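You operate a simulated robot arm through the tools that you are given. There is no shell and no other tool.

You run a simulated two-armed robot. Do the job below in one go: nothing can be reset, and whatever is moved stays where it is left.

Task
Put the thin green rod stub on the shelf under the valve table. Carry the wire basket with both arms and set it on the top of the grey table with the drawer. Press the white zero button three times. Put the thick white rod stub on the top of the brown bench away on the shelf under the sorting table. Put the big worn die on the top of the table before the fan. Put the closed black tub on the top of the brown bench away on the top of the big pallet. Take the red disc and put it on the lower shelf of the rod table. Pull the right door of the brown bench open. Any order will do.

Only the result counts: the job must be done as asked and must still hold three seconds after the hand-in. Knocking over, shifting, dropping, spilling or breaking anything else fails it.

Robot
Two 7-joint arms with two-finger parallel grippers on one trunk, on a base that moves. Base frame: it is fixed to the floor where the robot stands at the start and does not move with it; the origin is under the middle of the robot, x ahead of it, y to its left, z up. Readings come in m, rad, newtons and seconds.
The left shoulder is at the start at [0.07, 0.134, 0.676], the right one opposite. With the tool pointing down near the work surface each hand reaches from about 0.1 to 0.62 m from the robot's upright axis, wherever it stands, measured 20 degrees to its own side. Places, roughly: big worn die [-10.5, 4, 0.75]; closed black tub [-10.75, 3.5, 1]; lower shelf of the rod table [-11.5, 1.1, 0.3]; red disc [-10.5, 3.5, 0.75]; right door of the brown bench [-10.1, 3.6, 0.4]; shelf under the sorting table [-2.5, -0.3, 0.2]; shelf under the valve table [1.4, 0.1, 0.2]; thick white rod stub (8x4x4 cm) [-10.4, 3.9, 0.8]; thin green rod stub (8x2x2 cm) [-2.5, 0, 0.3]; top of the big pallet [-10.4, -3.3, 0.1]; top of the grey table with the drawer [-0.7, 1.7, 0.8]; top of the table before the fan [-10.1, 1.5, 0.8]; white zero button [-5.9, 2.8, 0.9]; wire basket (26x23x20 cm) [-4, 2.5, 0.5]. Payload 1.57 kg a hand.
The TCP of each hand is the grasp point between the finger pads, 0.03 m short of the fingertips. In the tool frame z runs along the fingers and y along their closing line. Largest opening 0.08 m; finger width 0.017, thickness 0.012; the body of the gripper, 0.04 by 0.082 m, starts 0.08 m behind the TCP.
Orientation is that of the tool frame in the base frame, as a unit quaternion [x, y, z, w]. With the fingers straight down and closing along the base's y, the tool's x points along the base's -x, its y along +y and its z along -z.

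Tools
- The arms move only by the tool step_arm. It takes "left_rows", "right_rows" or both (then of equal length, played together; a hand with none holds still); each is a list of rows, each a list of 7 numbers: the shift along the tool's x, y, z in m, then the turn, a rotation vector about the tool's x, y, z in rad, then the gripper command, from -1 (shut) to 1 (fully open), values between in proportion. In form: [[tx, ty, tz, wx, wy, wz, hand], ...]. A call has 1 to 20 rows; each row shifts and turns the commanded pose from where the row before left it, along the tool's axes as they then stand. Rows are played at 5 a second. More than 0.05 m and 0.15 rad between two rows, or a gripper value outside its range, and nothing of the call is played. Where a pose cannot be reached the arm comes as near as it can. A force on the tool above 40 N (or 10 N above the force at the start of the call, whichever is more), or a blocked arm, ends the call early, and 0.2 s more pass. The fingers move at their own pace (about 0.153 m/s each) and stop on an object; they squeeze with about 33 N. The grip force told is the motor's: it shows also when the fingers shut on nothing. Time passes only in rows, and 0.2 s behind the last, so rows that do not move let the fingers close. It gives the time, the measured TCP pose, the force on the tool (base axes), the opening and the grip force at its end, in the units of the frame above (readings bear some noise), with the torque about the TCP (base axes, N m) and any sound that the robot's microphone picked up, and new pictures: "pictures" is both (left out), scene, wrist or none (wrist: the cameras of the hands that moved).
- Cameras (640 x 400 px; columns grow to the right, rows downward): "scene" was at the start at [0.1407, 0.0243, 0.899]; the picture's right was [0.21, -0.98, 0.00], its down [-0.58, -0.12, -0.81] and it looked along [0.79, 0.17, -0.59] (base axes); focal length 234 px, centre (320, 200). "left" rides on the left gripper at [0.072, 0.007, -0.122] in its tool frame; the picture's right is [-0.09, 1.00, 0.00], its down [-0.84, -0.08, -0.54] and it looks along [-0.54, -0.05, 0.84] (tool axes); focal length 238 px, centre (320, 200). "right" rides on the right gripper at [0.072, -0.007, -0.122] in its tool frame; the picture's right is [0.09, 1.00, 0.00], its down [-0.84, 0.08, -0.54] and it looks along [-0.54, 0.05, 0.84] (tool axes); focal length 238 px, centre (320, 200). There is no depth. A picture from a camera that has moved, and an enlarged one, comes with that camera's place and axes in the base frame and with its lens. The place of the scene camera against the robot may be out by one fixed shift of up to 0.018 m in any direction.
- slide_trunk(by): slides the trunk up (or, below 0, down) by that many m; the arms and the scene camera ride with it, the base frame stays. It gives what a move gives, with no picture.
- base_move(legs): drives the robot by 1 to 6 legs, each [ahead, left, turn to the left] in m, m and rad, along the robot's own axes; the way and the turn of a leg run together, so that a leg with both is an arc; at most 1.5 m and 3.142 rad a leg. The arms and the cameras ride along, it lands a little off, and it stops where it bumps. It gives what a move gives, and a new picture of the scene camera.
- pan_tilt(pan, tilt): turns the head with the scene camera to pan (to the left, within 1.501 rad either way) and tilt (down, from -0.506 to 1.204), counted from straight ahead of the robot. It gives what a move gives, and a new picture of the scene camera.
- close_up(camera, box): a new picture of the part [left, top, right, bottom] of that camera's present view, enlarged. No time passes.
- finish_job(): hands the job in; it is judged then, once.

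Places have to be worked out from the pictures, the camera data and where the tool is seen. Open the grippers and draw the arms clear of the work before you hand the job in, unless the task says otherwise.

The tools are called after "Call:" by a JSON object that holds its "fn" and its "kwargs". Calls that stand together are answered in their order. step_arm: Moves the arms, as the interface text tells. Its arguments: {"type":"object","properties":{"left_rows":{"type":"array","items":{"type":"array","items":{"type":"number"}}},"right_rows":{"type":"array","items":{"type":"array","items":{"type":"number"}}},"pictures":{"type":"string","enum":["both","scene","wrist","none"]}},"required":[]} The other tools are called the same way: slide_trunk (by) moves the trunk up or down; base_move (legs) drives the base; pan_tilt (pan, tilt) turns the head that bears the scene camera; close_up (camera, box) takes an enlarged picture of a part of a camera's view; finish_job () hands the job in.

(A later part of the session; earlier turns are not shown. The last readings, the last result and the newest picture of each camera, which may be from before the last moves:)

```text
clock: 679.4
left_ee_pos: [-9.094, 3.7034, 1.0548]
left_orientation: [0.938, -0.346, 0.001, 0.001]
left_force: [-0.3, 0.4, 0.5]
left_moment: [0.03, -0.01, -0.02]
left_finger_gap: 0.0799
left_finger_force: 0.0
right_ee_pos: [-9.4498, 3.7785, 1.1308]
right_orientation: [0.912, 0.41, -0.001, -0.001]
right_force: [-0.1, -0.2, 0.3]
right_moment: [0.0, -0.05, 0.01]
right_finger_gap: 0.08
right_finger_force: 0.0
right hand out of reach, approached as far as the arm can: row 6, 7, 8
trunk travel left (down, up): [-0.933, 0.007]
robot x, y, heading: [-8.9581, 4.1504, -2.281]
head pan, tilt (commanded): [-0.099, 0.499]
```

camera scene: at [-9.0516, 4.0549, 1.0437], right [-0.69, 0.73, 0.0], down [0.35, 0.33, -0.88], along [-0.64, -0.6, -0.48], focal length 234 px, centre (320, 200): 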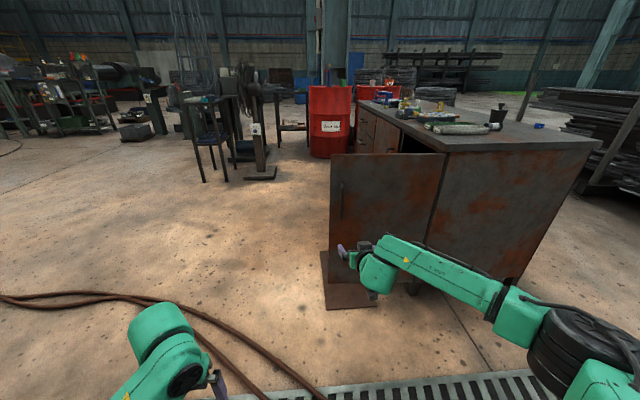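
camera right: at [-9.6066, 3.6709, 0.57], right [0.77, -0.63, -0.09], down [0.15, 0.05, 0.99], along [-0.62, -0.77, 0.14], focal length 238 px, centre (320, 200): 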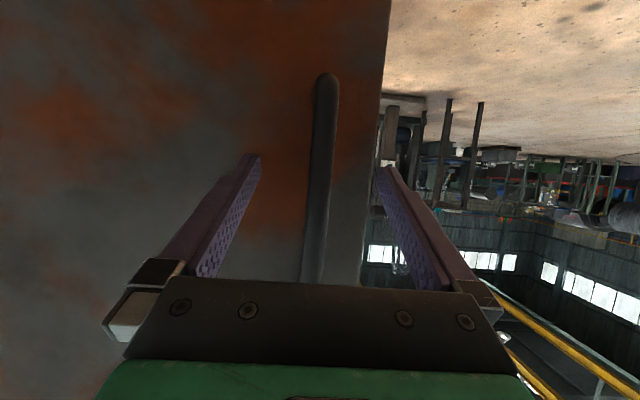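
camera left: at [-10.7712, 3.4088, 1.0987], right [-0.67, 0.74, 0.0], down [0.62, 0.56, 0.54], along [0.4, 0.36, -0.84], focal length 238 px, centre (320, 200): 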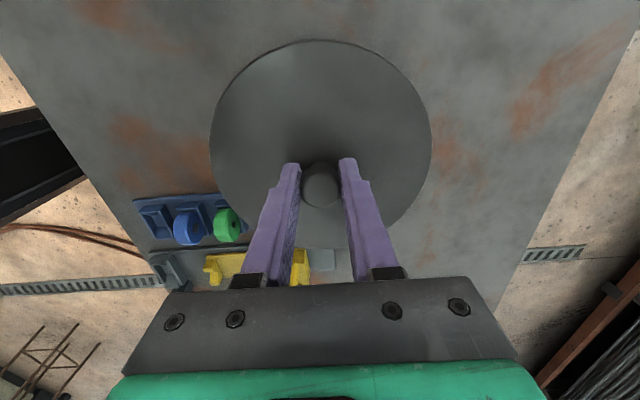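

Both hands point down again. I strafe around to the bench's right end, keeping clear of the open door and the white cabinet.

Call:
{"fn": "base_move", "kwargs": {"legs": [[0.113, -0.945, -0.046]]}}

Call:
{"fn": "pan_tilt", "kwargs": {"pan": 0.0, "tilt": 0.65}}

Call:
{"fn": "close_up", "kwargs": {"camera": "scene", "box": [160, 130, 480, 330]}}

```text
clock: 684.4
left_ee_pos: [-9.9011, 4.2697, 1.0551]
left_orientation: [0.929, -0.369, 0.001, 0.001]
left_force: [-0.4, 0.6, 0.5]
left_moment: [-0.03, 0.01, 0.02]
left_finger_gap: 0.0801
left_finger_force: 0.1
right_ee_pos: [-10.2505, 4.3639, 1.1313]
right_orientation: [0.922, 0.387, -0.001, -0.001]
right_force: [-0.1, 0.2, 0.1]
right_moment: [0.01, 0.02, -0.01]
right_finger_gap: 0.08
right_finger_force: 0.0
trunk travel left (down, up): [-0.933, 0.007]
robot x, y, heading: [-9.7426, 4.7135, -2.332]
head pan, tilt (commanded): [-0.099, 0.499]
camera scene: at [-9.8392, 4.6185, 1.5936], right [-0.65, 0.76, 0.0], down [0.36, 0.31, -0.88], along [-0.67, -0.57, -0.48], focal length 234 px, centre (320, 200)
```

scene: 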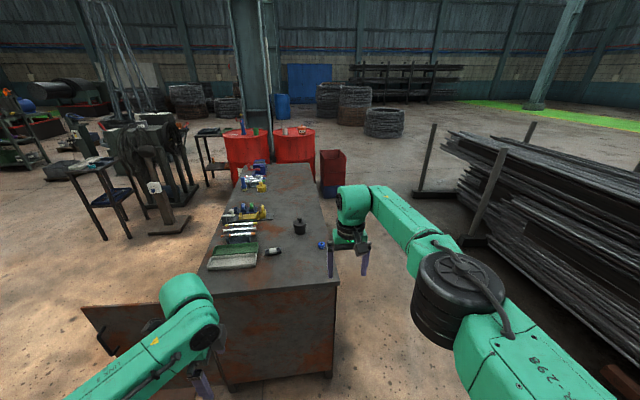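

```text
clock: 685.1
left_ee_pos: [-9.9015, 4.271, 1.056]
left_orientation: [0.929, -0.37, 0.0, 0.001]
left_force: [0.7, 0.5, 0.6]
left_moment: [0.03, 0.01, -0.01]
left_finger_gap: 0.0798
left_finger_force: 0.1
right_ee_pos: [-10.251, 4.3643, 1.1313]
right_orientation: [0.922, 0.387, -0.001, -0.001]
right_force: [0.4, 0.9, 0.3]
right_moment: [0.0, -0.01, 0.01]
right_finger_gap: 0.0799
right_finger_force: 0.2
trunk travel left (down, up): [-0.933, 0.007]
robot x, y, heading: [-9.7435, 4.707, -2.333]
head pan, tilt (commanded): [0.0, 0.649]
camera scene: at [-9.831, 4.6156, 1.5803], right [-0.72, 0.69, 0.0], down [0.42, 0.44, -0.8], along [-0.55, -0.57, -0.6], focal length 234 px, centre (320, 200)
```

scene: 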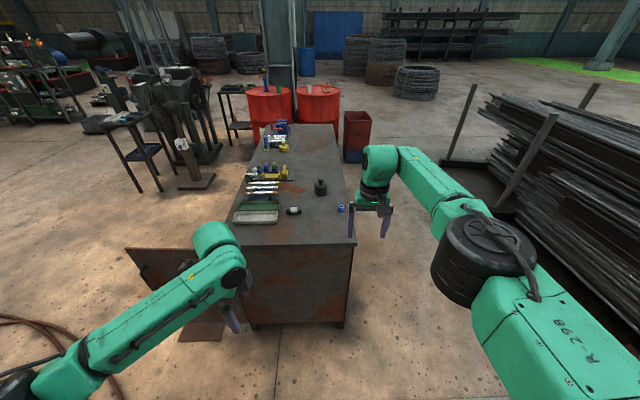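

```text
2.00 times, centred on (320, 230) of scene
camera zoom: at [-9.831, 4.6156, 1.5803], right [-0.72, 0.69, 0.0], down [0.42, 0.44, -0.8], along [-0.55, -0.57, -0.6], focal length 469 px, centre (320, 140)
```

zoom: 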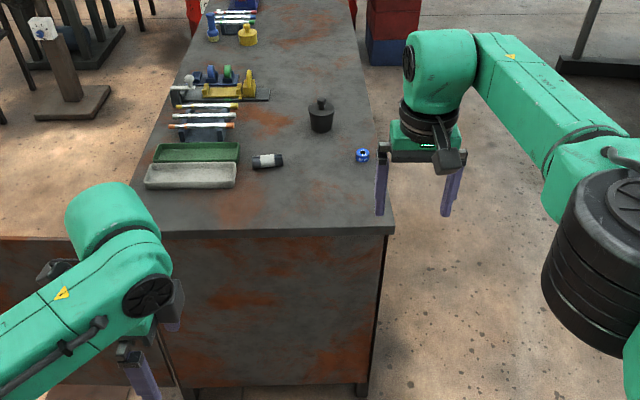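

The white-banded rod lies at about (-10.37,3.89), its axis across my view — good for the left hand closing fore-aft. I move in 0.46 m.

Call:
{"fn": "base_move", "kwargs": {"legs": [[0.46, 0, 0]]}}

Call:
{"fn": "step_arm", "kwargs": {"left_rows": [[-0.02, 0.03, 0, 0, 0, 0, 1], [-0.02, 0.03, 0, 0, 0, 0, 1], [-0.02, 0.03, 0, 0, 0, 0, 1], [-0.017, 0.03, 0, 0, 0, 0, 1], [0, 0, 0, 0, 0, 0, 1]], "pictures": "wrist"}}

```text
clock: 687.9
left_ee_pos: [-10.2178, 3.9359, 1.056]
left_orientation: [0.93, -0.367, 0.0, 0.002]
left_force: [0.7, 1.0, 0.0]
left_moment: [0.02, -0.01, -0.04]
left_finger_gap: 0.0801
left_finger_force: 0.1
right_ee_pos: [-10.5673, 4.0285, 1.1326]
right_orientation: [0.922, 0.388, -0.003, 0.0]
right_force: [-0.1, 0.5, -0.1]
right_moment: [-0.02, 0.01, -0.02]
right_finger_gap: 0.0799
right_finger_force: 0.0
trunk travel left (down, up): [-0.933, 0.007]
robot x, y, heading: [-10.0622, 4.3716, -2.327]
head pan, tilt (commanded): [0.0, 0.649]
camera scene: at [-10.1489, 4.2825, 1.5805], right [-0.72, 0.69, 0.0], down [0.42, 0.44, -0.8], along [-0.55, -0.58, -0.6], focal length 234 px, centre (320, 200)
```

scene: 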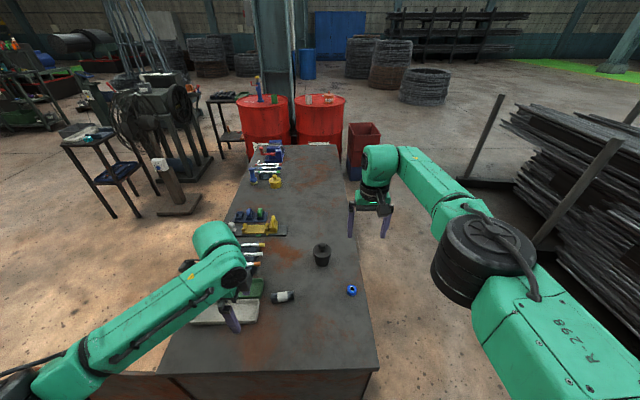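

```text
clock: 689.1
left_ee_pos: [-10.3585, 3.8996, 1.0548]
left_orientation: [0.93, -0.368, 0.0, 0.002]
left_force: [0.2, -0.3, -0.2]
left_moment: [0.01, -0.01, 0.01]
left_finger_gap: 0.0803
left_finger_force: 0.0
right_ee_pos: [-10.5691, 4.0277, 1.13]
right_orientation: [0.921, 0.388, -0.002, -0.001]
right_force: [-0.6, -0.8, 1.1]
right_moment: [-0.01, 0.0, 0.01]
right_finger_gap: 0.0802
right_finger_force: 0.0
trunk travel left (down, up): [-0.933, 0.007]
robot x, y, heading: [-10.0619, 4.3755, -2.331]
head pan, tilt (commanded): [0.0, 0.649]
camera left: at [-10.3101, 3.8472, 1.1778], right [-0.75, -0.66, 0.0], down [-0.56, 0.63, 0.54], along [-0.36, 0.4, -0.84], focal length 238 px, centre (320, 200)
```

left: 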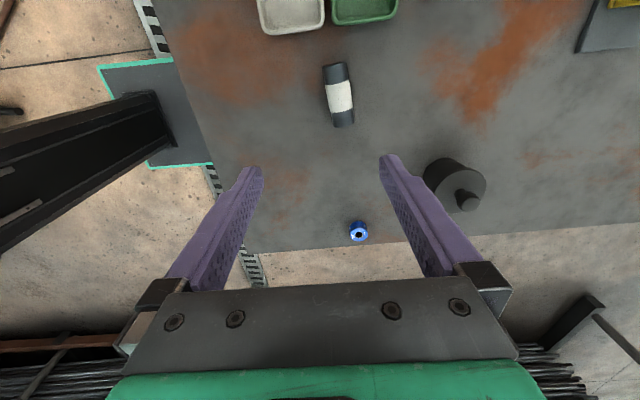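

The rod's centre is 0.017 m left, 0.025 m ahead of the hand and its axis is turned ~13°. I align to it and lower the trunk 0.1 m.

Call:
{"fn": "step_arm", "kwargs": {"left_rows": [[0.017, 0.0254, 0, 0, 0, 0, 1], [0, 0, 0, 0, 0, -0.11, 1], [0, 0, 0, 0, 0, -0.11, 1], [0, 0, 0, 0, 0, 0, 1]], "pictures": "none"}}

Call:
{"fn": "slide_trunk", "kwargs": {"by": -0.12}}

Call:
{"fn": "close_up", "kwargs": {"camera": "left", "box": [0, 0, 640, 400]}}

```text
clock: 690.1
left_ee_pos: [-10.3621, 3.8699, 1.0539]
left_orientation: [0.965, -0.263, 0.002, 0.001]
left_force: [-0.1, 0.1, 0.7]
left_moment: [-0.01, 0.02, 0.02]
left_finger_gap: 0.08
left_finger_force: 0.0
right_ee_pos: [-10.5703, 4.0278, 1.1299]
right_orientation: [0.921, 0.388, -0.001, -0.001]
right_force: [0.1, -0.1, -0.6]
right_moment: [-0.03, -0.01, -0.04]
right_finger_gap: 0.08
right_finger_force: 0.1
trunk travel left (down, up): [-0.933, 0.007]
robot x, y, heading: [-10.0602, 4.3745, -2.331]
head pan, tilt (commanded): [0.0, 0.649]
```

```text
clock: 691.6
left_ee_pos: [-10.3619, 3.8711, 0.9341]
left_orientation: [0.965, -0.263, 0.0, 0.002]
left_force: [0.5, 0.4, -0.7]
left_moment: [0.0, 0.02, -0.02]
left_finger_gap: 0.0801
left_finger_force: 0.0
right_ee_pos: [-10.5694, 4.0275, 1.0107]
right_orientation: [0.921, 0.389, -0.001, -0.001]
right_force: [0.8, -0.1, 0.7]
right_moment: [0.04, -0.03, 0.03]
right_finger_gap: 0.0801
right_finger_force: 0.1
trunk travel left (down, up): [-0.813, 0.127]
robot x, y, heading: [-10.0608, 4.3722, -2.329]
head pan, tilt (commanded): [0.0, 0.649]
```

```text
1.00 times, centred on (320, 200) of left (not enlarged: the box is as wide or as high as the picture)
camera zoom: at [-10.3041, 3.8297, 1.0575], right [-0.59, -0.81, 0.0], down [-0.68, 0.49, 0.54], along [-0.44, 0.31, -0.84], focal length 238 px, centre (320, 200)
```

zoom: 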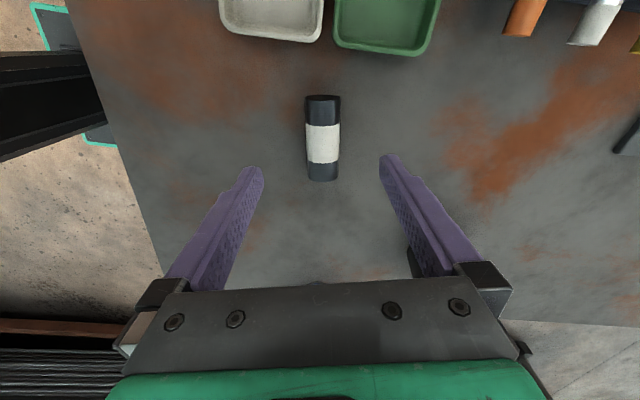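

Perfectly aligned. I lower onto the rod.

Call:
{"fn": "step_arm", "kwargs": {"left_rows": [[0, 0, 0.03, 0, 0, 0, 1], [0, 0, 0.03, 0, 0, 0, 1], [0, 0, 0.012, 0, 0, 0, 1], [0, 0, 0, 0, 0, 0, 1]], "pictures": "wrist"}}

```text
clock: 692.6
left_ee_pos: [-10.3629, 3.87, 0.862]
left_orientation: [0.965, -0.263, 0.001, 0.001]
left_force: [0.9, 0.1, 0.3]
left_moment: [0.01, -0.01, 0.01]
left_finger_gap: 0.0797
left_finger_force: 0.1
right_ee_pos: [-10.5689, 4.0282, 1.011]
right_orientation: [0.922, 0.388, -0.001, -0.001]
right_force: [-0.5, 0.3, -0.1]
right_moment: [-0.04, -0.01, -0.01]
right_finger_gap: 0.0801
right_finger_force: 0.0
trunk travel left (down, up): [-0.813, 0.127]
robot x, y, heading: [-10.0605, 4.3748, -2.332]
head pan, tilt (commanded): [0.0, 0.649]
camera left: at [-10.3049, 3.8298, 0.9851], right [-0.59, -0.81, 0.0], down [-0.68, 0.49, 0.54], along [-0.44, 0.31, -0.84], focal length 238 px, centre (320, 200)
```

left: 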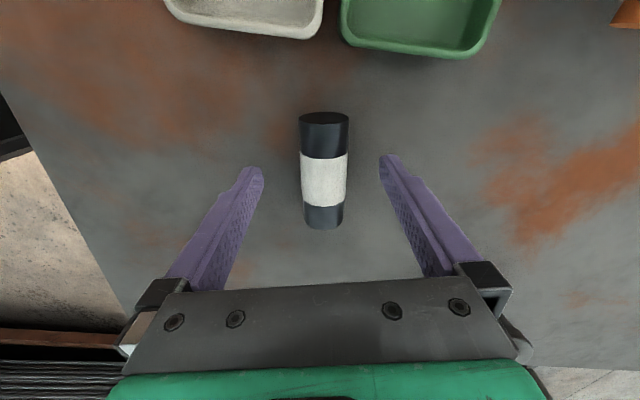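

The rod is centred between the fingers. I lower 7 mm more and close.

Call:
{"fn": "step_arm", "kwargs": {"left_rows": [[0, 0, 0.006, 0, 0, 0, 1], [0, 0, 0, 0, 0, 0, 0.2], [0, 0, 0, 0, 0, 0, -1], [0, 0, 0, 0, 0, 0, -1]], "pictures": "none"}}

Call:
{"fn": "step_arm", "kwargs": {"left_rows": [[0, 0, -0.01, 0, 0, 0, -1], [0, 0, -0.03, 0, 0, 0, -1], [0, 0, -0.03, 0, 0, 0, -1]], "pictures": "wrist"}}

```text
clock: 693.6
left_ee_pos: [-10.3617, 3.8712, 0.8559]
left_orientation: [0.965, -0.263, 0.0, 0.002]
left_force: [-0.8, 0.2, 0.2]
left_moment: [0.03, 0.02, -0.07]
left_finger_gap: 0.0306
left_finger_force: 32.7
right_ee_pos: [-10.5693, 4.0269, 1.0107]
right_orientation: [0.921, 0.389, -0.001, -0.002]
right_force: [0.0, 0.2, -0.2]
right_moment: [-0.02, 0.01, -0.03]
right_finger_gap: 0.0801
right_finger_force: 0.0
trunk travel left (down, up): [-0.813, 0.127]
robot x, y, heading: [-10.0606, 4.3759, -2.329]
head pan, tilt (commanded): [0.0, 0.649]
```

```text
clock: 694.4
left_ee_pos: [-10.3618, 3.8709, 0.9252]
left_orientation: [0.965, -0.262, 0.0, 0.002]
left_force: [0.5, 0.6, -4.0]
left_moment: [-0.03, -0.01, 0.02]
left_finger_gap: 0.0304
left_finger_force: 32.9
right_ee_pos: [-10.5697, 4.0271, 1.0119]
right_orientation: [0.922, 0.388, -0.001, -0.001]
right_force: [-0.8, 0.1, 0.2]
right_moment: [-0.02, -0.02, 0.01]
right_finger_gap: 0.0801
right_finger_force: 0.1
trunk travel left (down, up): [-0.813, 0.127]
robot x, y, heading: [-10.0603, 4.3741, -2.335]
head pan, tilt (commanded): [0.0, 0.649]
camera left: at [-10.305, 3.8295, 1.0496], right [-0.58, -0.81, 0.0], down [-0.68, 0.49, 0.54], along [-0.44, 0.32, -0.84], focal length 238 px, centre (320, 200)
```

left: 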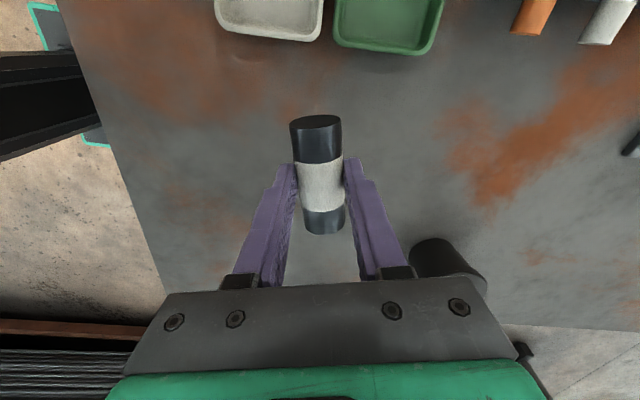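

The rod is held (0.03 m thick, ~4 N). I raise the trunk and back out from the bench end, then head around the open door and south.

Call:
{"fn": "slide_trunk", "kwargs": {"by": 0.12}}

Call:
{"fn": "base_move", "kwargs": {"legs": [[-0.46, 0, 0], [0, 1.4, 0]]}}

```text
clock: 695.9
left_ee_pos: [-10.3622, 3.87, 1.0453]
left_orientation: [0.965, -0.263, 0.0, 0.002]
left_force: [-0.1, 0.2, -4.6]
left_moment: [0.0, -0.02, 0.02]
left_finger_gap: 0.0308
left_finger_force: 33.7
right_ee_pos: [-10.5701, 4.026, 1.1296]
right_orientation: [0.922, 0.388, 0.0, -0.002]
right_force: [0.6, -0.7, -0.5]
right_moment: [0.0, -0.01, 0.01]
right_finger_gap: 0.0801
right_finger_force: 0.0
trunk travel left (down, up): [-0.933, 0.007]
robot x, y, heading: [-10.0628, 4.3723, -2.329]
head pan, tilt (commanded): [0.0, 0.649]
```

```text
clock: 705.3
left_ee_pos: [-9.0168, 3.2447, 1.0464]
left_orientation: [0.966, -0.257, 0.0, 0.001]
left_force: [0.2, -0.7, -3.9]
left_moment: [-0.06, -0.03, 0.02]
left_finger_gap: 0.0308
left_finger_force: 32.9
right_ee_pos: [-9.2248, 3.4006, 1.1302]
right_orientation: [0.919, 0.394, -0.001, -0.001]
right_force: [0.3, -0.5, 0.0]
right_moment: [0.03, 0.0, 0.01]
right_finger_gap: 0.0799
right_finger_force: 0.0
trunk travel left (down, up): [-0.933, 0.007]
robot x, y, heading: [-8.7173, 3.75, -2.321]
head pan, tilt (commanded): [0.0, 0.649]
camera scene: at [-8.8097, 3.6573, 1.5801], right [-0.73, 0.68, 0.0], down [0.41, 0.44, -0.8], along [-0.54, -0.58, -0.61], focal length 234 px, centre (320, 200)
```

scene: 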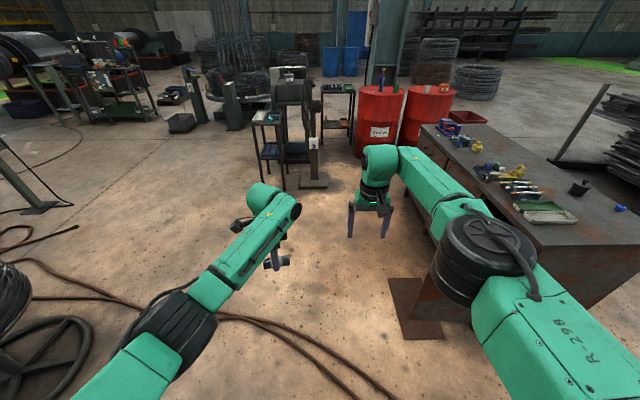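

I turn south and drive down the clear lane to about (-9.05,-0.2).

Call:
{"fn": "base_move", "kwargs": {"legs": [[0, 0, 0.77], [1.4, -0.4, 0], [1.4, 0, 0], [1.2, 0, 0]]}}

Call:
{"fn": "pan_tilt", "kwargs": {"pan": 0.9, "tilt": 0.3}}

Call:
{"fn": "close_up", "kwargs": {"camera": "scene", "box": [0, 100, 480, 400]}}

```text
clock: 726.9
left_ee_pos: [-8.9949, -0.8364, 1.0469]
left_orientation: [0.994, 0.113, 0.001, 0.001]
left_force: [0.5, -0.1, -5.4]
left_moment: [0.01, -0.01, -0.01]
left_finger_gap: 0.0306
left_finger_force: 33.4
right_ee_pos: [-9.2547, -0.8647, 1.1312]
right_orientation: [0.713, 0.701, -0.001, 0.0]
right_force: [-0.7, 0.2, 0.1]
right_moment: [-0.04, 0.02, -0.02]
right_finger_gap: 0.0799
right_finger_force: 0.1
trunk travel left (down, up): [-0.933, 0.007]
robot x, y, heading: [-9.1212, -0.2653, -1.577]
head pan, tilt (commanded): [0.0, 0.649]
camera scene: at [-9.1184, -0.3951, 1.5802], right [-1.0, 0.0, 0.0], down [0.0, 0.6, -0.8], along [0.0, -0.8, -0.6], focal length 234 px, centre (320, 200)
```

scene: 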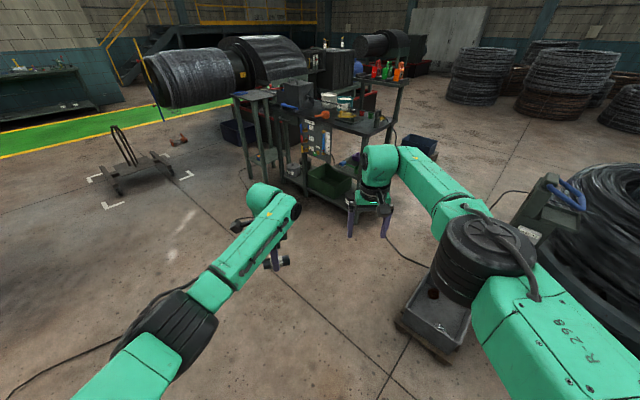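

```text
clock: 728.0
left_ee_pos: [-8.997, -0.8373, 1.0462]
left_orientation: [0.994, 0.113, 0.001, 0.001]
left_force: [-0.7, -0.6, -4.7]
left_moment: [0.0, -0.01, -0.01]
left_finger_gap: 0.0307
left_finger_force: 32.9
right_ee_pos: [-9.2541, -0.8655, 1.1305]
right_orientation: [0.713, 0.701, -0.003, -0.001]
right_force: [-0.6, -0.1, -0.7]
right_moment: [-0.06, 0.02, -0.03]
right_finger_gap: 0.0799
right_finger_force: 0.1
trunk travel left (down, up): [-0.933, 0.007]
robot x, y, heading: [-9.1267, -0.2631, -1.571]
head pan, tilt (commanded): [0.901, 0.3]
camera scene: at [-9.0452, -0.3674, 1.6119], right [-0.62, -0.78, 0.0], down [-0.23, 0.19, -0.95], along [0.75, -0.6, -0.3], focal length 234 px, centre (320, 200)
```

scene: 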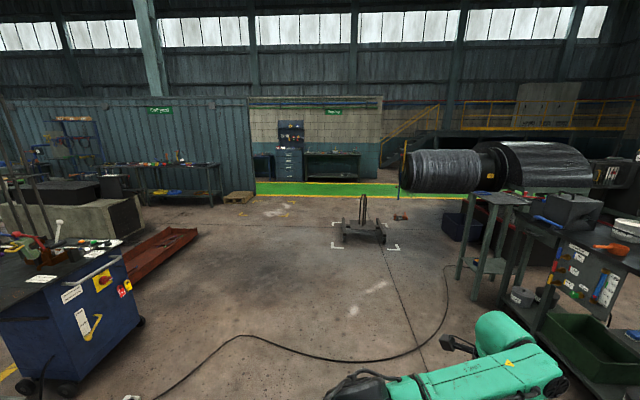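

```text
1.33 times, centred on (240, 250) of scene
camera zoom: at [-9.0452, -0.3674, 1.6119], right [-0.62, -0.78, 0.0], down [-0.23, 0.19, -0.95], along [0.75, -0.6, -0.3], focal length 313 px, centre (427, 133)
```

zoom: 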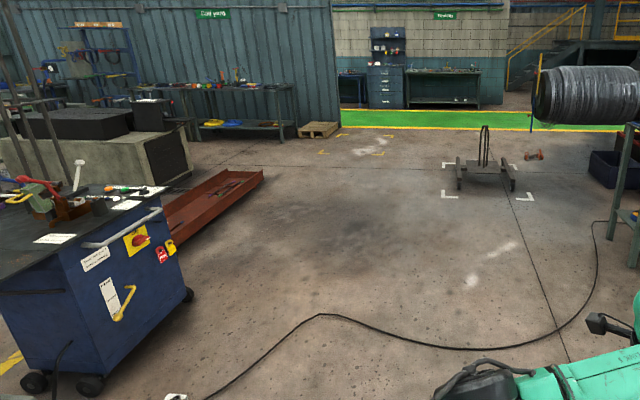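

The way east is open: south of the blue cart and red tray, toward the tables along the partition. I drive there in three legs.

Call:
{"fn": "base_move", "kwargs": {"legs": [[0, 0, 1.22], [1.5, 0, 0], [1.5, 0, 0], [1.1, 0, 0]]}}

Call:
{"fn": "pan_tilt", "kwargs": {"pan": 0.9, "tilt": 0.35}}

Call:
{"fn": "close_up", "kwargs": {"camera": "scene", "box": [100, 80, 580, 380]}}

```text
clock: 750.8
left_ee_pos: [-4.6711, -1.7352, 1.0452]
left_orientation: [0.754, 0.657, 0.001, 0.001]
left_force: [0.1, -0.3, -3.9]
left_moment: [0.01, -0.06, -0.01]
left_finger_gap: 0.0307
left_finger_force: 32.8
right_ee_pos: [-4.7359, -1.9861, 1.1311]
right_orientation: [0.187, 0.982, -0.002, 0.001]
right_force: [-0.4, 0.5, 0.2]
right_moment: [0.01, 0.02, 0.02]
right_finger_gap: 0.0797
right_finger_force: 0.2
trunk travel left (down, up): [-0.933, 0.007]
robot x, y, heading: [-5.2516, -1.6486, -0.367]
head pan, tilt (commanded): [0.901, 0.3]
camera scene: at [-5.1194, -1.6153, 1.612], right [0.51, -0.86, 0.0], down [-0.25, -0.15, -0.96], along [0.82, 0.49, -0.3], focal length 234 px, centre (320, 200)
```

scene: 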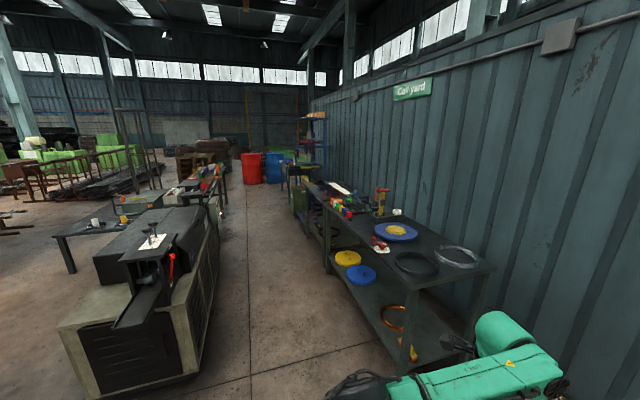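

```text
clock: 751.5
left_ee_pos: [-4.6711, -1.735, 1.0457]
left_orientation: [0.754, 0.657, 0.002, 0.0]
left_force: [-0.3, 0.2, -4.0]
left_moment: [0.02, -0.01, -0.02]
left_finger_gap: 0.0307
left_finger_force: 33.2
right_ee_pos: [-4.7348, -1.9868, 1.131]
right_orientation: [0.187, 0.982, -0.002, 0.0]
right_force: [-0.5, 0.6, 0.1]
right_moment: [0.0, 0.02, -0.04]
right_finger_gap: 0.0799
right_finger_force: 0.2
trunk travel left (down, up): [-0.933, 0.007]
robot x, y, heading: [-5.2535, -1.6542, -0.359]
head pan, tilt (commanded): [0.901, 0.351]
camera scene: at [-5.119, -1.6157, 1.6073], right [0.51, -0.86, 0.0], down [-0.3, -0.18, -0.94], along [0.81, 0.48, -0.34], focal length 234 px, centre (320, 200)
```

scene: 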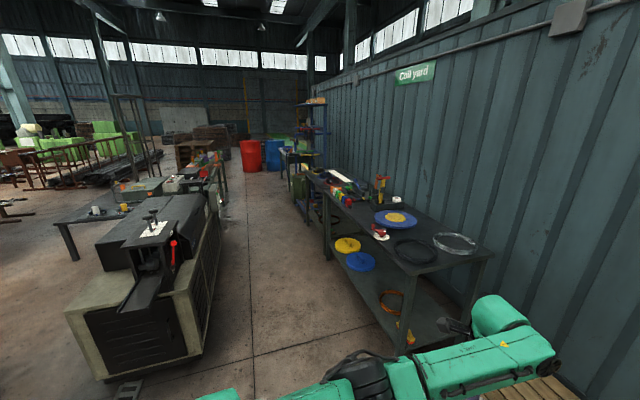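

```text
1.33 times, centred on (340, 230) of scene
camera zoom: at [-5.119, -1.6157, 1.6073], right [0.51, -0.86, 0.0], down [-0.3, -0.18, -0.94], along [0.81, 0.48, -0.34], focal length 313 px, centre (293, 160)
```

zoom: 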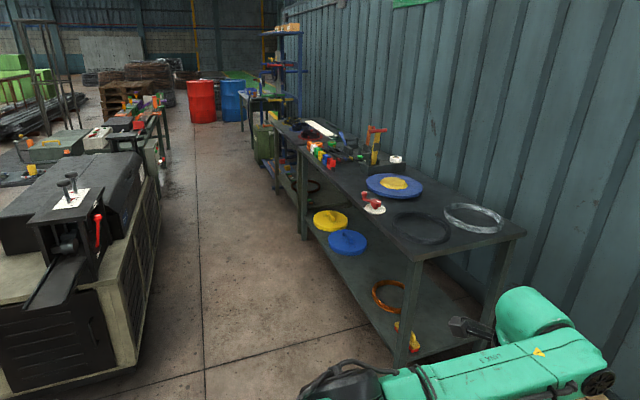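

The sorting table is the second one along the partition (front legs about (-3.0,-0.45) to (-2.3,0.27)). I turn to face it and strafe left up the aisle, checking halfway.

Call:
{"fn": "base_move", "kwargs": {"legs": [[0, 0, -0.376], [0.202, 0.336, 0], [0, 1.3, 0]]}}

Call:
{"fn": "pan_tilt", "kwargs": {"pan": 0.4, "tilt": 0.55}}

```text
clock: 761.3
left_ee_pos: [-3.4629, -0.8641, 1.0458]
left_orientation: [0.866, 0.5, 0.001, 0.001]
left_force: [0.2, 0.2, -4.1]
left_moment: [0.0, -0.06, 0.04]
left_finger_gap: 0.0308
left_finger_force: 33.0
right_ee_pos: [-3.619, -1.0717, 1.1298]
right_orientation: [0.372, 0.928, -0.001, 0.001]
right_force: [0.0, -0.5, -0.2]
right_moment: [0.02, 0.01, 0.0]
right_finger_gap: 0.0801
right_finger_force: 0.1
trunk travel left (down, up): [-0.933, 0.007]
robot x, y, heading: [-3.9679, -0.5676, -0.749]
head pan, tilt (commanded): [0.901, 0.351]
camera scene: at [-3.8355, -0.5824, 1.6072], right [0.15, -0.99, 0.0], down [-0.34, -0.05, -0.94], along [0.93, 0.14, -0.34], focal length 234 px, centre (320, 200)
```

scene: 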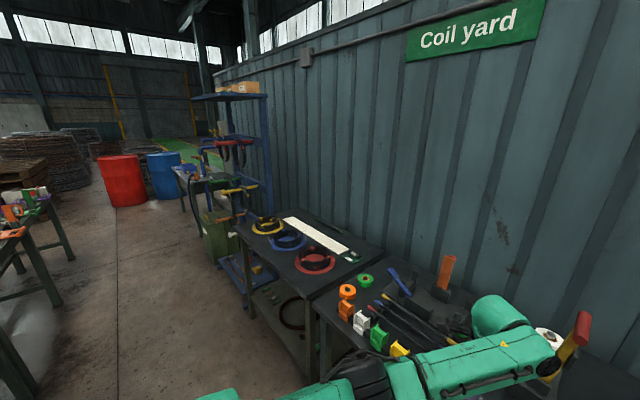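

```text
clock: 762.3
left_ee_pos: [-3.4637, -0.8624, 1.0452]
left_orientation: [0.866, 0.5, 0.001, 0.0]
left_force: [-0.3, 0.6, -4.2]
left_moment: [0.05, -0.01, 0.03]
left_finger_gap: 0.0308
left_finger_force: 33.6
right_ee_pos: [-3.6185, -1.0709, 1.1291]
right_orientation: [0.372, 0.928, -0.002, 0.0]
right_force: [-1.2, -0.3, 0.1]
right_moment: [-0.01, 0.0, 0.01]
right_finger_gap: 0.0799
right_finger_force: 0.0
trunk travel left (down, up): [-0.933, 0.007]
robot x, y, heading: [-3.9671, -0.5686, -0.752]
head pan, tilt (commanded): [0.4, 0.55]
camera scene: at [-3.8425, -0.6262, 1.589], right [-0.34, -0.94, 0.0], down [-0.49, 0.18, -0.85], along [0.8, -0.29, -0.52], focal length 234 px, centre (320, 200)
```

scene: 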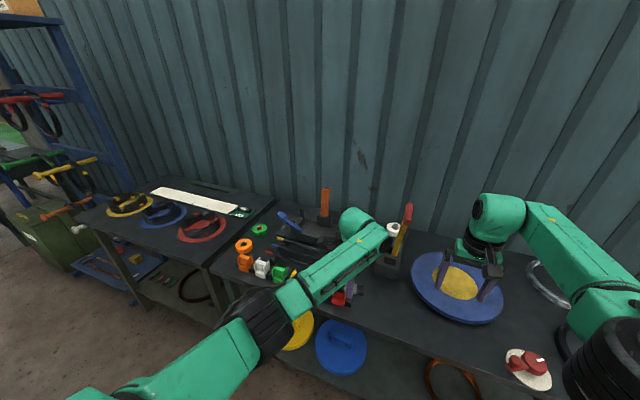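

The sorting table is the left one (yellow/blue/red rings on top, shelf below). I strafe left 1.2 m to stand in front of it.

Call:
{"fn": "base_move", "kwargs": {"legs": [[-0.03, 1.2, 0]]}}

Call:
{"fn": "pan_tilt", "kwargs": {"pan": 0.0, "tilt": 0.8}}

Call:
{"fn": "close_up", "kwargs": {"camera": "scene", "box": [120, 130, 520, 380]}}

```text
clock: 768.3
left_ee_pos: [-2.6761, 0.0101, 1.0463]
left_orientation: [0.87, 0.493, 0.001, 0.001]
left_force: [-0.3, 0.9, -4.7]
left_moment: [0.02, -0.02, 0.0]
left_finger_gap: 0.0305
left_finger_force: 33.5
right_ee_pos: [-2.8338, -0.1961, 1.1305]
right_orientation: [0.379, 0.925, -0.001, 0.0]
right_force: [-0.1, -0.6, 0.4]
right_moment: [0.01, 0.01, 0.02]
right_finger_gap: 0.0798
right_finger_force: 0.1
trunk travel left (down, up): [-0.933, 0.007]
robot x, y, heading: [-3.1764, 0.317, -0.764]
head pan, tilt (commanded): [0.4, 0.55]
camera scene: at [-3.0529, 0.2517, 1.5889], right [-0.36, -0.93, 0.0], down [-0.49, 0.19, -0.85], along [0.8, -0.3, -0.52], focal length 234 px, centre (320, 200)
```

scene: 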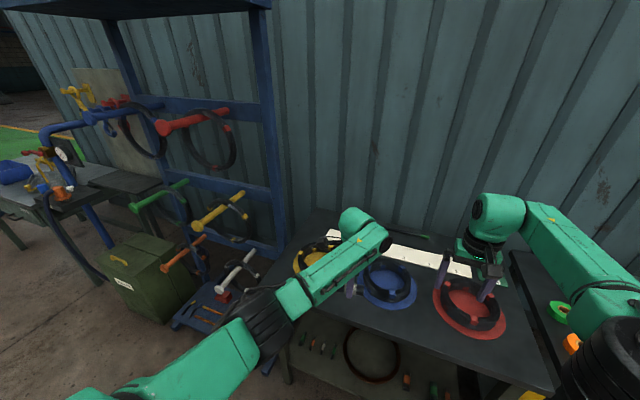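

```text
clock: 769.1
left_ee_pos: [-2.6754, 0.0107, 1.0461]
left_orientation: [0.869, 0.494, 0.001, 0.0]
left_force: [0.1, -0.3, -4.2]
left_moment: [-0.01, 0.0, 0.01]
left_finger_gap: 0.0305
left_finger_force: 32.8
right_ee_pos: [-2.8334, -0.196, 1.1297]
right_orientation: [0.378, 0.926, -0.002, -0.001]
right_force: [-0.4, 0.3, -1.0]
right_moment: [0.03, 0.04, 0.02]
right_finger_gap: 0.0798
right_finger_force: 0.0
trunk travel left (down, up): [-0.933, 0.007]
robot x, y, heading: [-3.1788, 0.311, -0.762]
head pan, tilt (commanded): [0.0, 0.799]
camera scene: at [-3.0777, 0.229, 1.5676], right [-0.69, -0.72, 0.0], down [-0.52, 0.5, -0.7], along [0.5, -0.48, -0.72], focal length 234 px, centre (320, 200)
```

scene: 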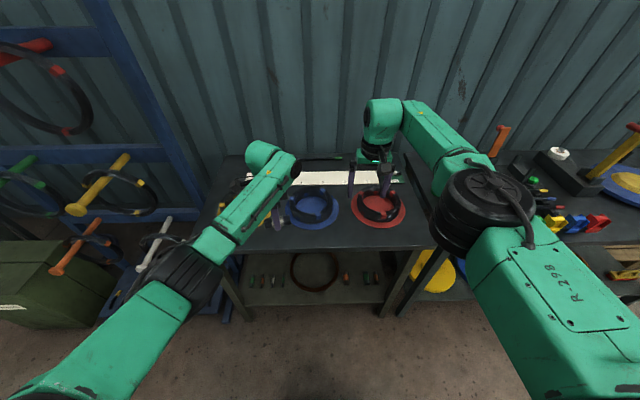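

```text
1.60 times, centred on (320, 255) of scene
camera zoom: at [-3.0777, 0.229, 1.5676], right [-0.69, -0.72, 0.0], down [-0.52, 0.5, -0.7], along [0.5, -0.48, -0.72], focal length 375 px, centre (320, 112)
```

zoom: 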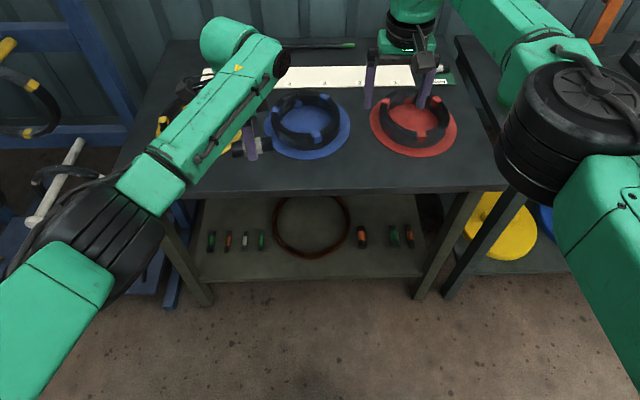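

The shelf under the sorting table holds small colour-banded rod stubs (left group and right group) around a copper ring. Before lowering I need to back off; I check behind me on both sides.

Call:
{"fn": "pan_tilt", "kwargs": {"pan": -1.5, "tilt": 0.7}}

Call:
{"fn": "pan_tilt", "kwargs": {"pan": 1.5, "tilt": 0.7}}

```text
clock: 770.7
left_ee_pos: [-2.6765, 0.0101, 1.0461]
left_orientation: [0.869, 0.494, 0.0, 0.0]
left_force: [0.0, 0.3, -4.5]
left_moment: [0.02, 0.0, 0.02]
left_finger_gap: 0.0309
left_finger_force: 33.1
right_ee_pos: [-2.8329, -0.1965, 1.1298]
right_orientation: [0.379, 0.925, -0.002, 0.0]
right_force: [-0.6, 1.5, 0.2]
right_moment: [0.01, -0.02, -0.03]
right_finger_gap: 0.08
right_finger_force: 0.1
trunk travel left (down, up): [-0.933, 0.007]
robot x, y, heading: [-3.1791, 0.312, -0.766]
head pan, tilt (commanded): [-1.499, 0.7]
camera scene: at [-3.1904, 0.2191, 1.5759], right [-0.77, 0.64, 0.0], down [0.41, 0.5, -0.76], along [-0.49, -0.59, -0.64], focal length 234 px, centre (320, 200)
```

scene: 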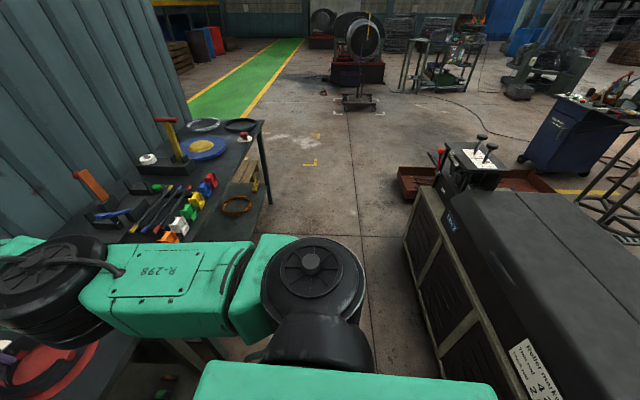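

```text
clock: 773.3
left_ee_pos: [-2.6769, 0.0096, 1.045]
left_orientation: [0.87, 0.494, 0.0, -0.001]
left_force: [-0.3, 0.1, -4.6]
left_moment: [0.01, 0.01, -0.01]
left_finger_gap: 0.0307
left_finger_force: 33.0
right_ee_pos: [-2.8335, -0.1968, 1.1304]
right_orientation: [0.378, 0.926, -0.002, -0.001]
right_force: [0.0, -0.2, 0.4]
right_moment: [0.01, 0.03, 0.01]
right_finger_gap: 0.0801
right_finger_force: 0.1
trunk travel left (down, up): [-0.933, 0.007]
robot x, y, heading: [-3.1754, 0.3097, -0.766]
head pan, tilt (commanded): [1.499, 0.7]
camera scene: at [-3.0731, 0.3414, 1.5758], right [0.67, -0.74, 0.0], down [-0.48, -0.43, -0.76], along [0.57, 0.51, -0.64], focal length 234 px, centre (320, 200)
```

scene: 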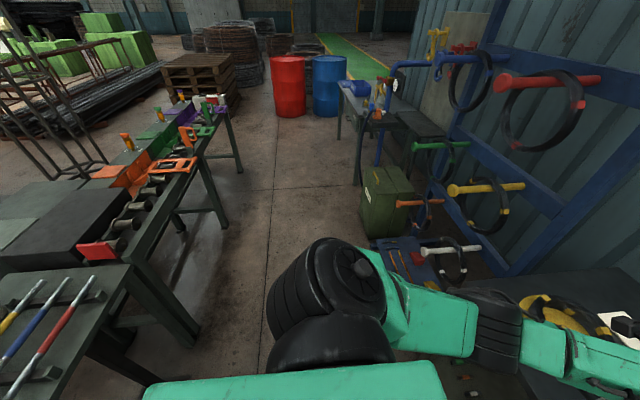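

There's about 0.6 m of free space behind me. I back up 0.25 m so the hands clear the table, then lower the trunk for a good look at the shelf.

Call:
{"fn": "base_move", "kwargs": {"legs": [[-0.25, 0, 0]]}}

Call:
{"fn": "slide_trunk", "kwargs": {"by": -0.4}}

Call:
{"fn": "slide_trunk", "kwargs": {"by": -0.25}}

Call:
{"fn": "pan_tilt", "kwargs": {"pan": 0.0, "tilt": 0.6}}

```text
clock: 775.1
left_ee_pos: [-2.8533, 0.179, 1.0434]
left_orientation: [0.87, 0.493, 0.0, -0.001]
left_force: [0.3, 0.4, -4.4]
left_moment: [0.03, 0.0, 0.01]
left_finger_gap: 0.0304
left_finger_force: 32.8
right_ee_pos: [-3.0105, -0.0284, 1.1285]
right_orientation: [0.38, 0.925, -0.002, -0.002]
right_force: [-0.1, -0.1, -0.7]
right_moment: [-0.02, 0.02, 0.0]
right_finger_gap: 0.08
right_finger_force: 0.1
trunk travel left (down, up): [-0.933, 0.007]
robot x, y, heading: [-3.3574, 0.4848, -0.767]
head pan, tilt (commanded): [1.499, 0.7]
camera scene: at [-3.2479, 0.5091, 1.5756], right [0.67, -0.74, 0.0], down [-0.48, -0.43, -0.76], along [0.57, 0.51, -0.64], focal length 234 px, centre (320, 200)
```

scene: 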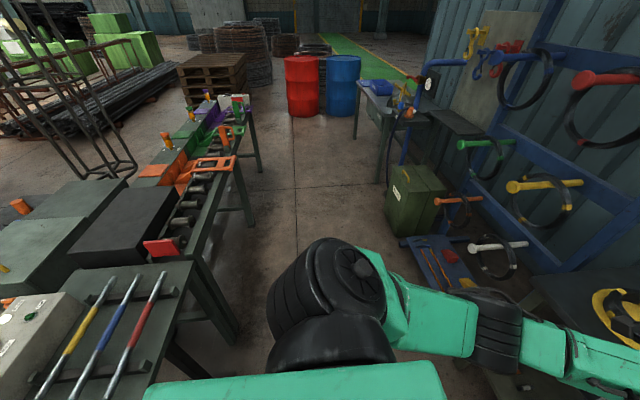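

```text
clock: 779.0
left_ee_pos: [-2.8546, 0.1802, 0.6453]
left_orientation: [0.87, 0.493, 0.001, 0.001]
left_force: [-0.8, -0.6, -3.9]
left_moment: [0.01, 0.0, 0.02]
left_finger_gap: 0.0309
left_finger_force: 33.0
right_ee_pos: [-3.0128, -0.0266, 0.7296]
right_orientation: [0.38, 0.925, -0.002, 0.0]
right_force: [-0.7, -0.4, 0.2]
right_moment: [-0.01, 0.01, -0.04]
right_finger_gap: 0.0799
right_finger_force: 0.1
trunk travel left (down, up): [-0.533, 0.407]
robot x, y, heading: [-3.3575, 0.4843, -0.769]
head pan, tilt (commanded): [1.499, 0.7]
```

```text
clock: 781.6
left_ee_pos: [-2.8551, 0.1801, 0.3951]
left_orientation: [0.87, 0.494, 0.001, 0.0]
left_force: [-1.5, 1.0, -4.4]
left_moment: [0.01, -0.01, 0.0]
left_finger_gap: 0.0304
left_finger_force: 32.9
right_ee_pos: [-3.0131, -0.0268, 0.4815]
right_orientation: [0.38, 0.925, -0.002, 0.0]
right_force: [0.3, -0.3, 0.5]
right_moment: [-0.04, 0.01, 0.05]
right_finger_gap: 0.0801
right_finger_force: 0.0
trunk travel left (down, up): [-0.283, 0.657]
robot x, y, heading: [-3.3584, 0.4869, -0.765]
head pan, tilt (commanded): [1.499, 0.7]
```

```text
clock: 783.2
left_ee_pos: [-2.8558, 0.1809, 0.3959]
left_orientation: [0.87, 0.493, 0.001, 0.0]
left_force: [-0.9, -0.6, -4.2]
left_moment: [0.02, -0.03, -0.01]
left_finger_gap: 0.0308
left_finger_force: 33.2
right_ee_pos: [-3.0133, -0.0244, 0.4791]
right_orientation: [0.38, 0.925, -0.002, 0.001]
right_force: [0.0, 0.5, 0.1]
right_moment: [0.0, 0.01, -0.02]
right_finger_gap: 0.0799
right_finger_force: 0.1
trunk travel left (down, up): [-0.283, 0.657]
robot x, y, heading: [-3.3592, 0.4808, -0.766]
head pan, tilt (commanded): [0.0, 0.6]
camera scene: at [-3.2509, 0.3943, 0.9344], right [-0.69, -0.72, 0.0], down [-0.41, 0.39, -0.82], along [0.59, -0.57, -0.57], focal length 234 px, centre (320, 200)
```

scene: 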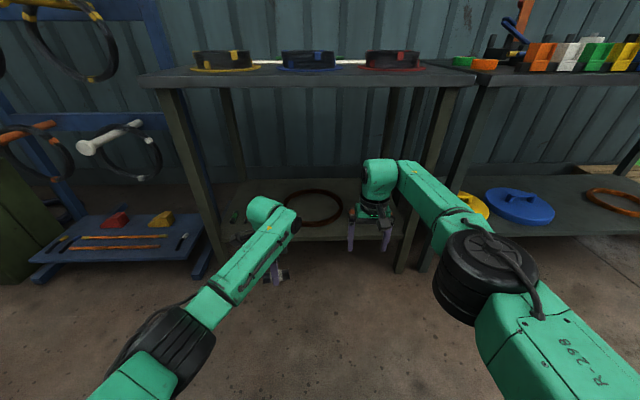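

I zoom in on the shelf.

Call:
{"fn": "close_up", "kwargs": {"camera": "scene", "box": [210, 165, 410, 290]}}

Call:
{"fn": "close_up", "kwargs": {"camera": "left", "box": [0, 0, 640, 400]}}

Call:
{"fn": "close_up", "kwargs": {"camera": "right", "box": [0, 0, 640, 400]}}

```text
3.20 times, centred on (310, 228) of scene
camera zoom: at [-3.2509, 0.3943, 0.9344], right [-0.69, -0.72, 0.0], down [-0.41, 0.39, -0.82], along [0.59, -0.57, -0.57], focal length 750 px, centre (352, 112)
```

zoom: 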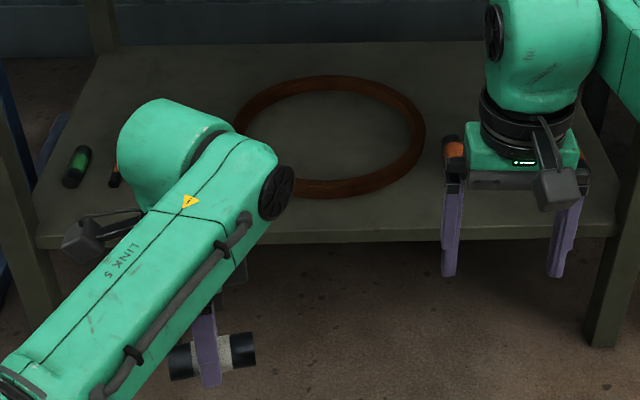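

```text
1.00 times, centred on (320, 200) of left (not enlarged: the box is as wide or as high as the picture)
camera zoom: at [-2.8136, 0.239, 0.519], right [0.81, -0.59, 0.0], down [-0.5, -0.68, 0.54], along [-0.32, -0.44, -0.84], focal length 238 px, centre (320, 200)
```

zoom: 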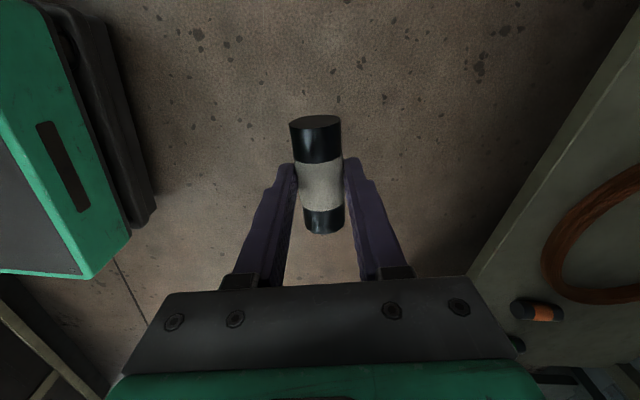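

```text
1.00 times, centred on (320, 200) of right (not enlarged: the box is as wide or as high as the picture)
camera zoom: at [-3.0693, 0.0204, 0.6034], right [0.63, 0.77, 0.0], down [0.65, -0.53, 0.54], along [0.42, -0.35, -0.84], focal length 238 px, centre (320, 200)
```

zoom: 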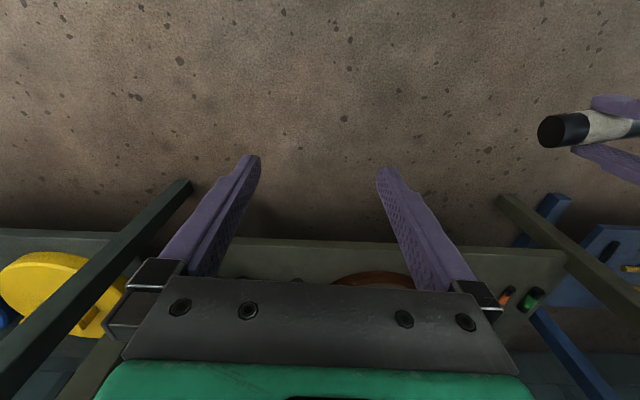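

My hands block part of the view. I strafe right 0.25 m to see the left group of stubs.

Call:
{"fn": "base_move", "kwargs": {"legs": [[0, -0.25, 0]]}}

Call:
{"fn": "close_up", "kwargs": {"camera": "scene", "box": [140, 165, 300, 265]}}

Call:
{"fn": "close_up", "kwargs": {"camera": "scene", "box": [150, 180, 230, 230]}}

```text
clock: 785.0
left_ee_pos: [-3.0329, -0.0041, 0.3948]
left_orientation: [0.87, 0.492, 0.001, 0.001]
left_force: [0.3, -0.5, -4.7]
left_moment: [-0.01, -0.02, 0.05]
left_finger_gap: 0.0308
left_finger_force: 32.6
right_ee_pos: [-3.1908, -0.2093, 0.4801]
right_orientation: [0.381, 0.924, -0.002, 0.0]
right_force: [0.8, -1.3, 0.6]
right_moment: [0.02, 0.0, 0.0]
right_finger_gap: 0.08
right_finger_force: 0.1
trunk travel left (down, up): [-0.283, 0.657]
robot x, y, heading: [-3.5368, 0.3031, -0.769]
head pan, tilt (commanded): [0.0, 0.6]
camera scene: at [-3.4278, 0.2112, 0.9344], right [-0.7, -0.72, 0.0], down [-0.41, 0.39, -0.82], along [0.59, -0.57, -0.57], focal length 234 px, centre (320, 200)
```

scene: 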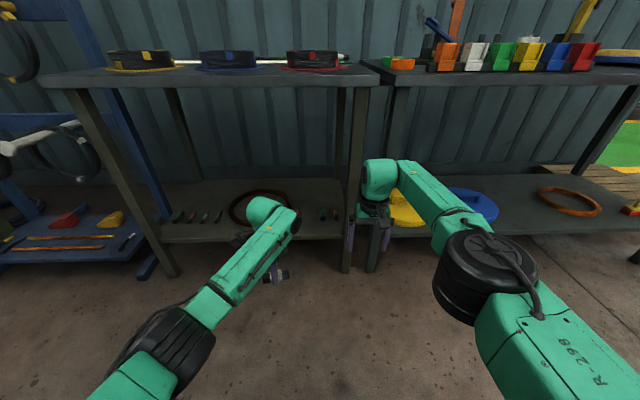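

```text
4.00 times, centred on (220, 215) of scene
camera zoom: at [-3.4278, 0.2112, 0.9344], right [-0.7, -0.72, 0.0], down [-0.41, 0.39, -0.82], along [0.59, -0.57, -0.57], focal length 938 px, centre (720, 140)
```

zoom: 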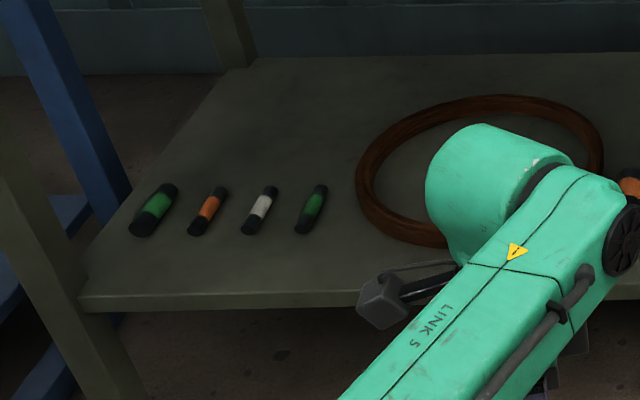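

```text
8.00 times, centred on (190, 205) of scene
camera zoom: at [-3.4278, 0.2112, 0.9344], right [-0.7, -0.72, 0.0], down [-0.41, 0.39, -0.82], along [0.59, -0.57, -0.57], focal length 1876 px, centre (1360, 160)
```

zoom: 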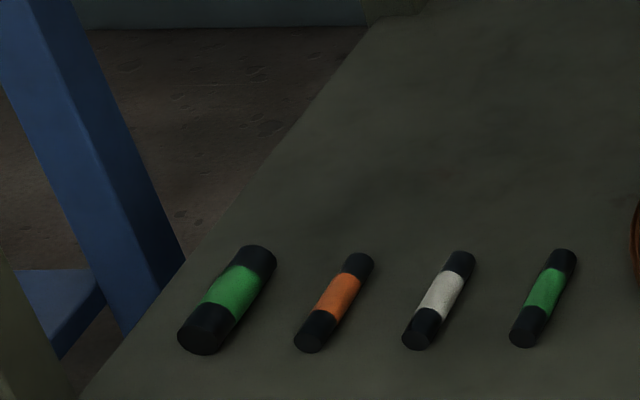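

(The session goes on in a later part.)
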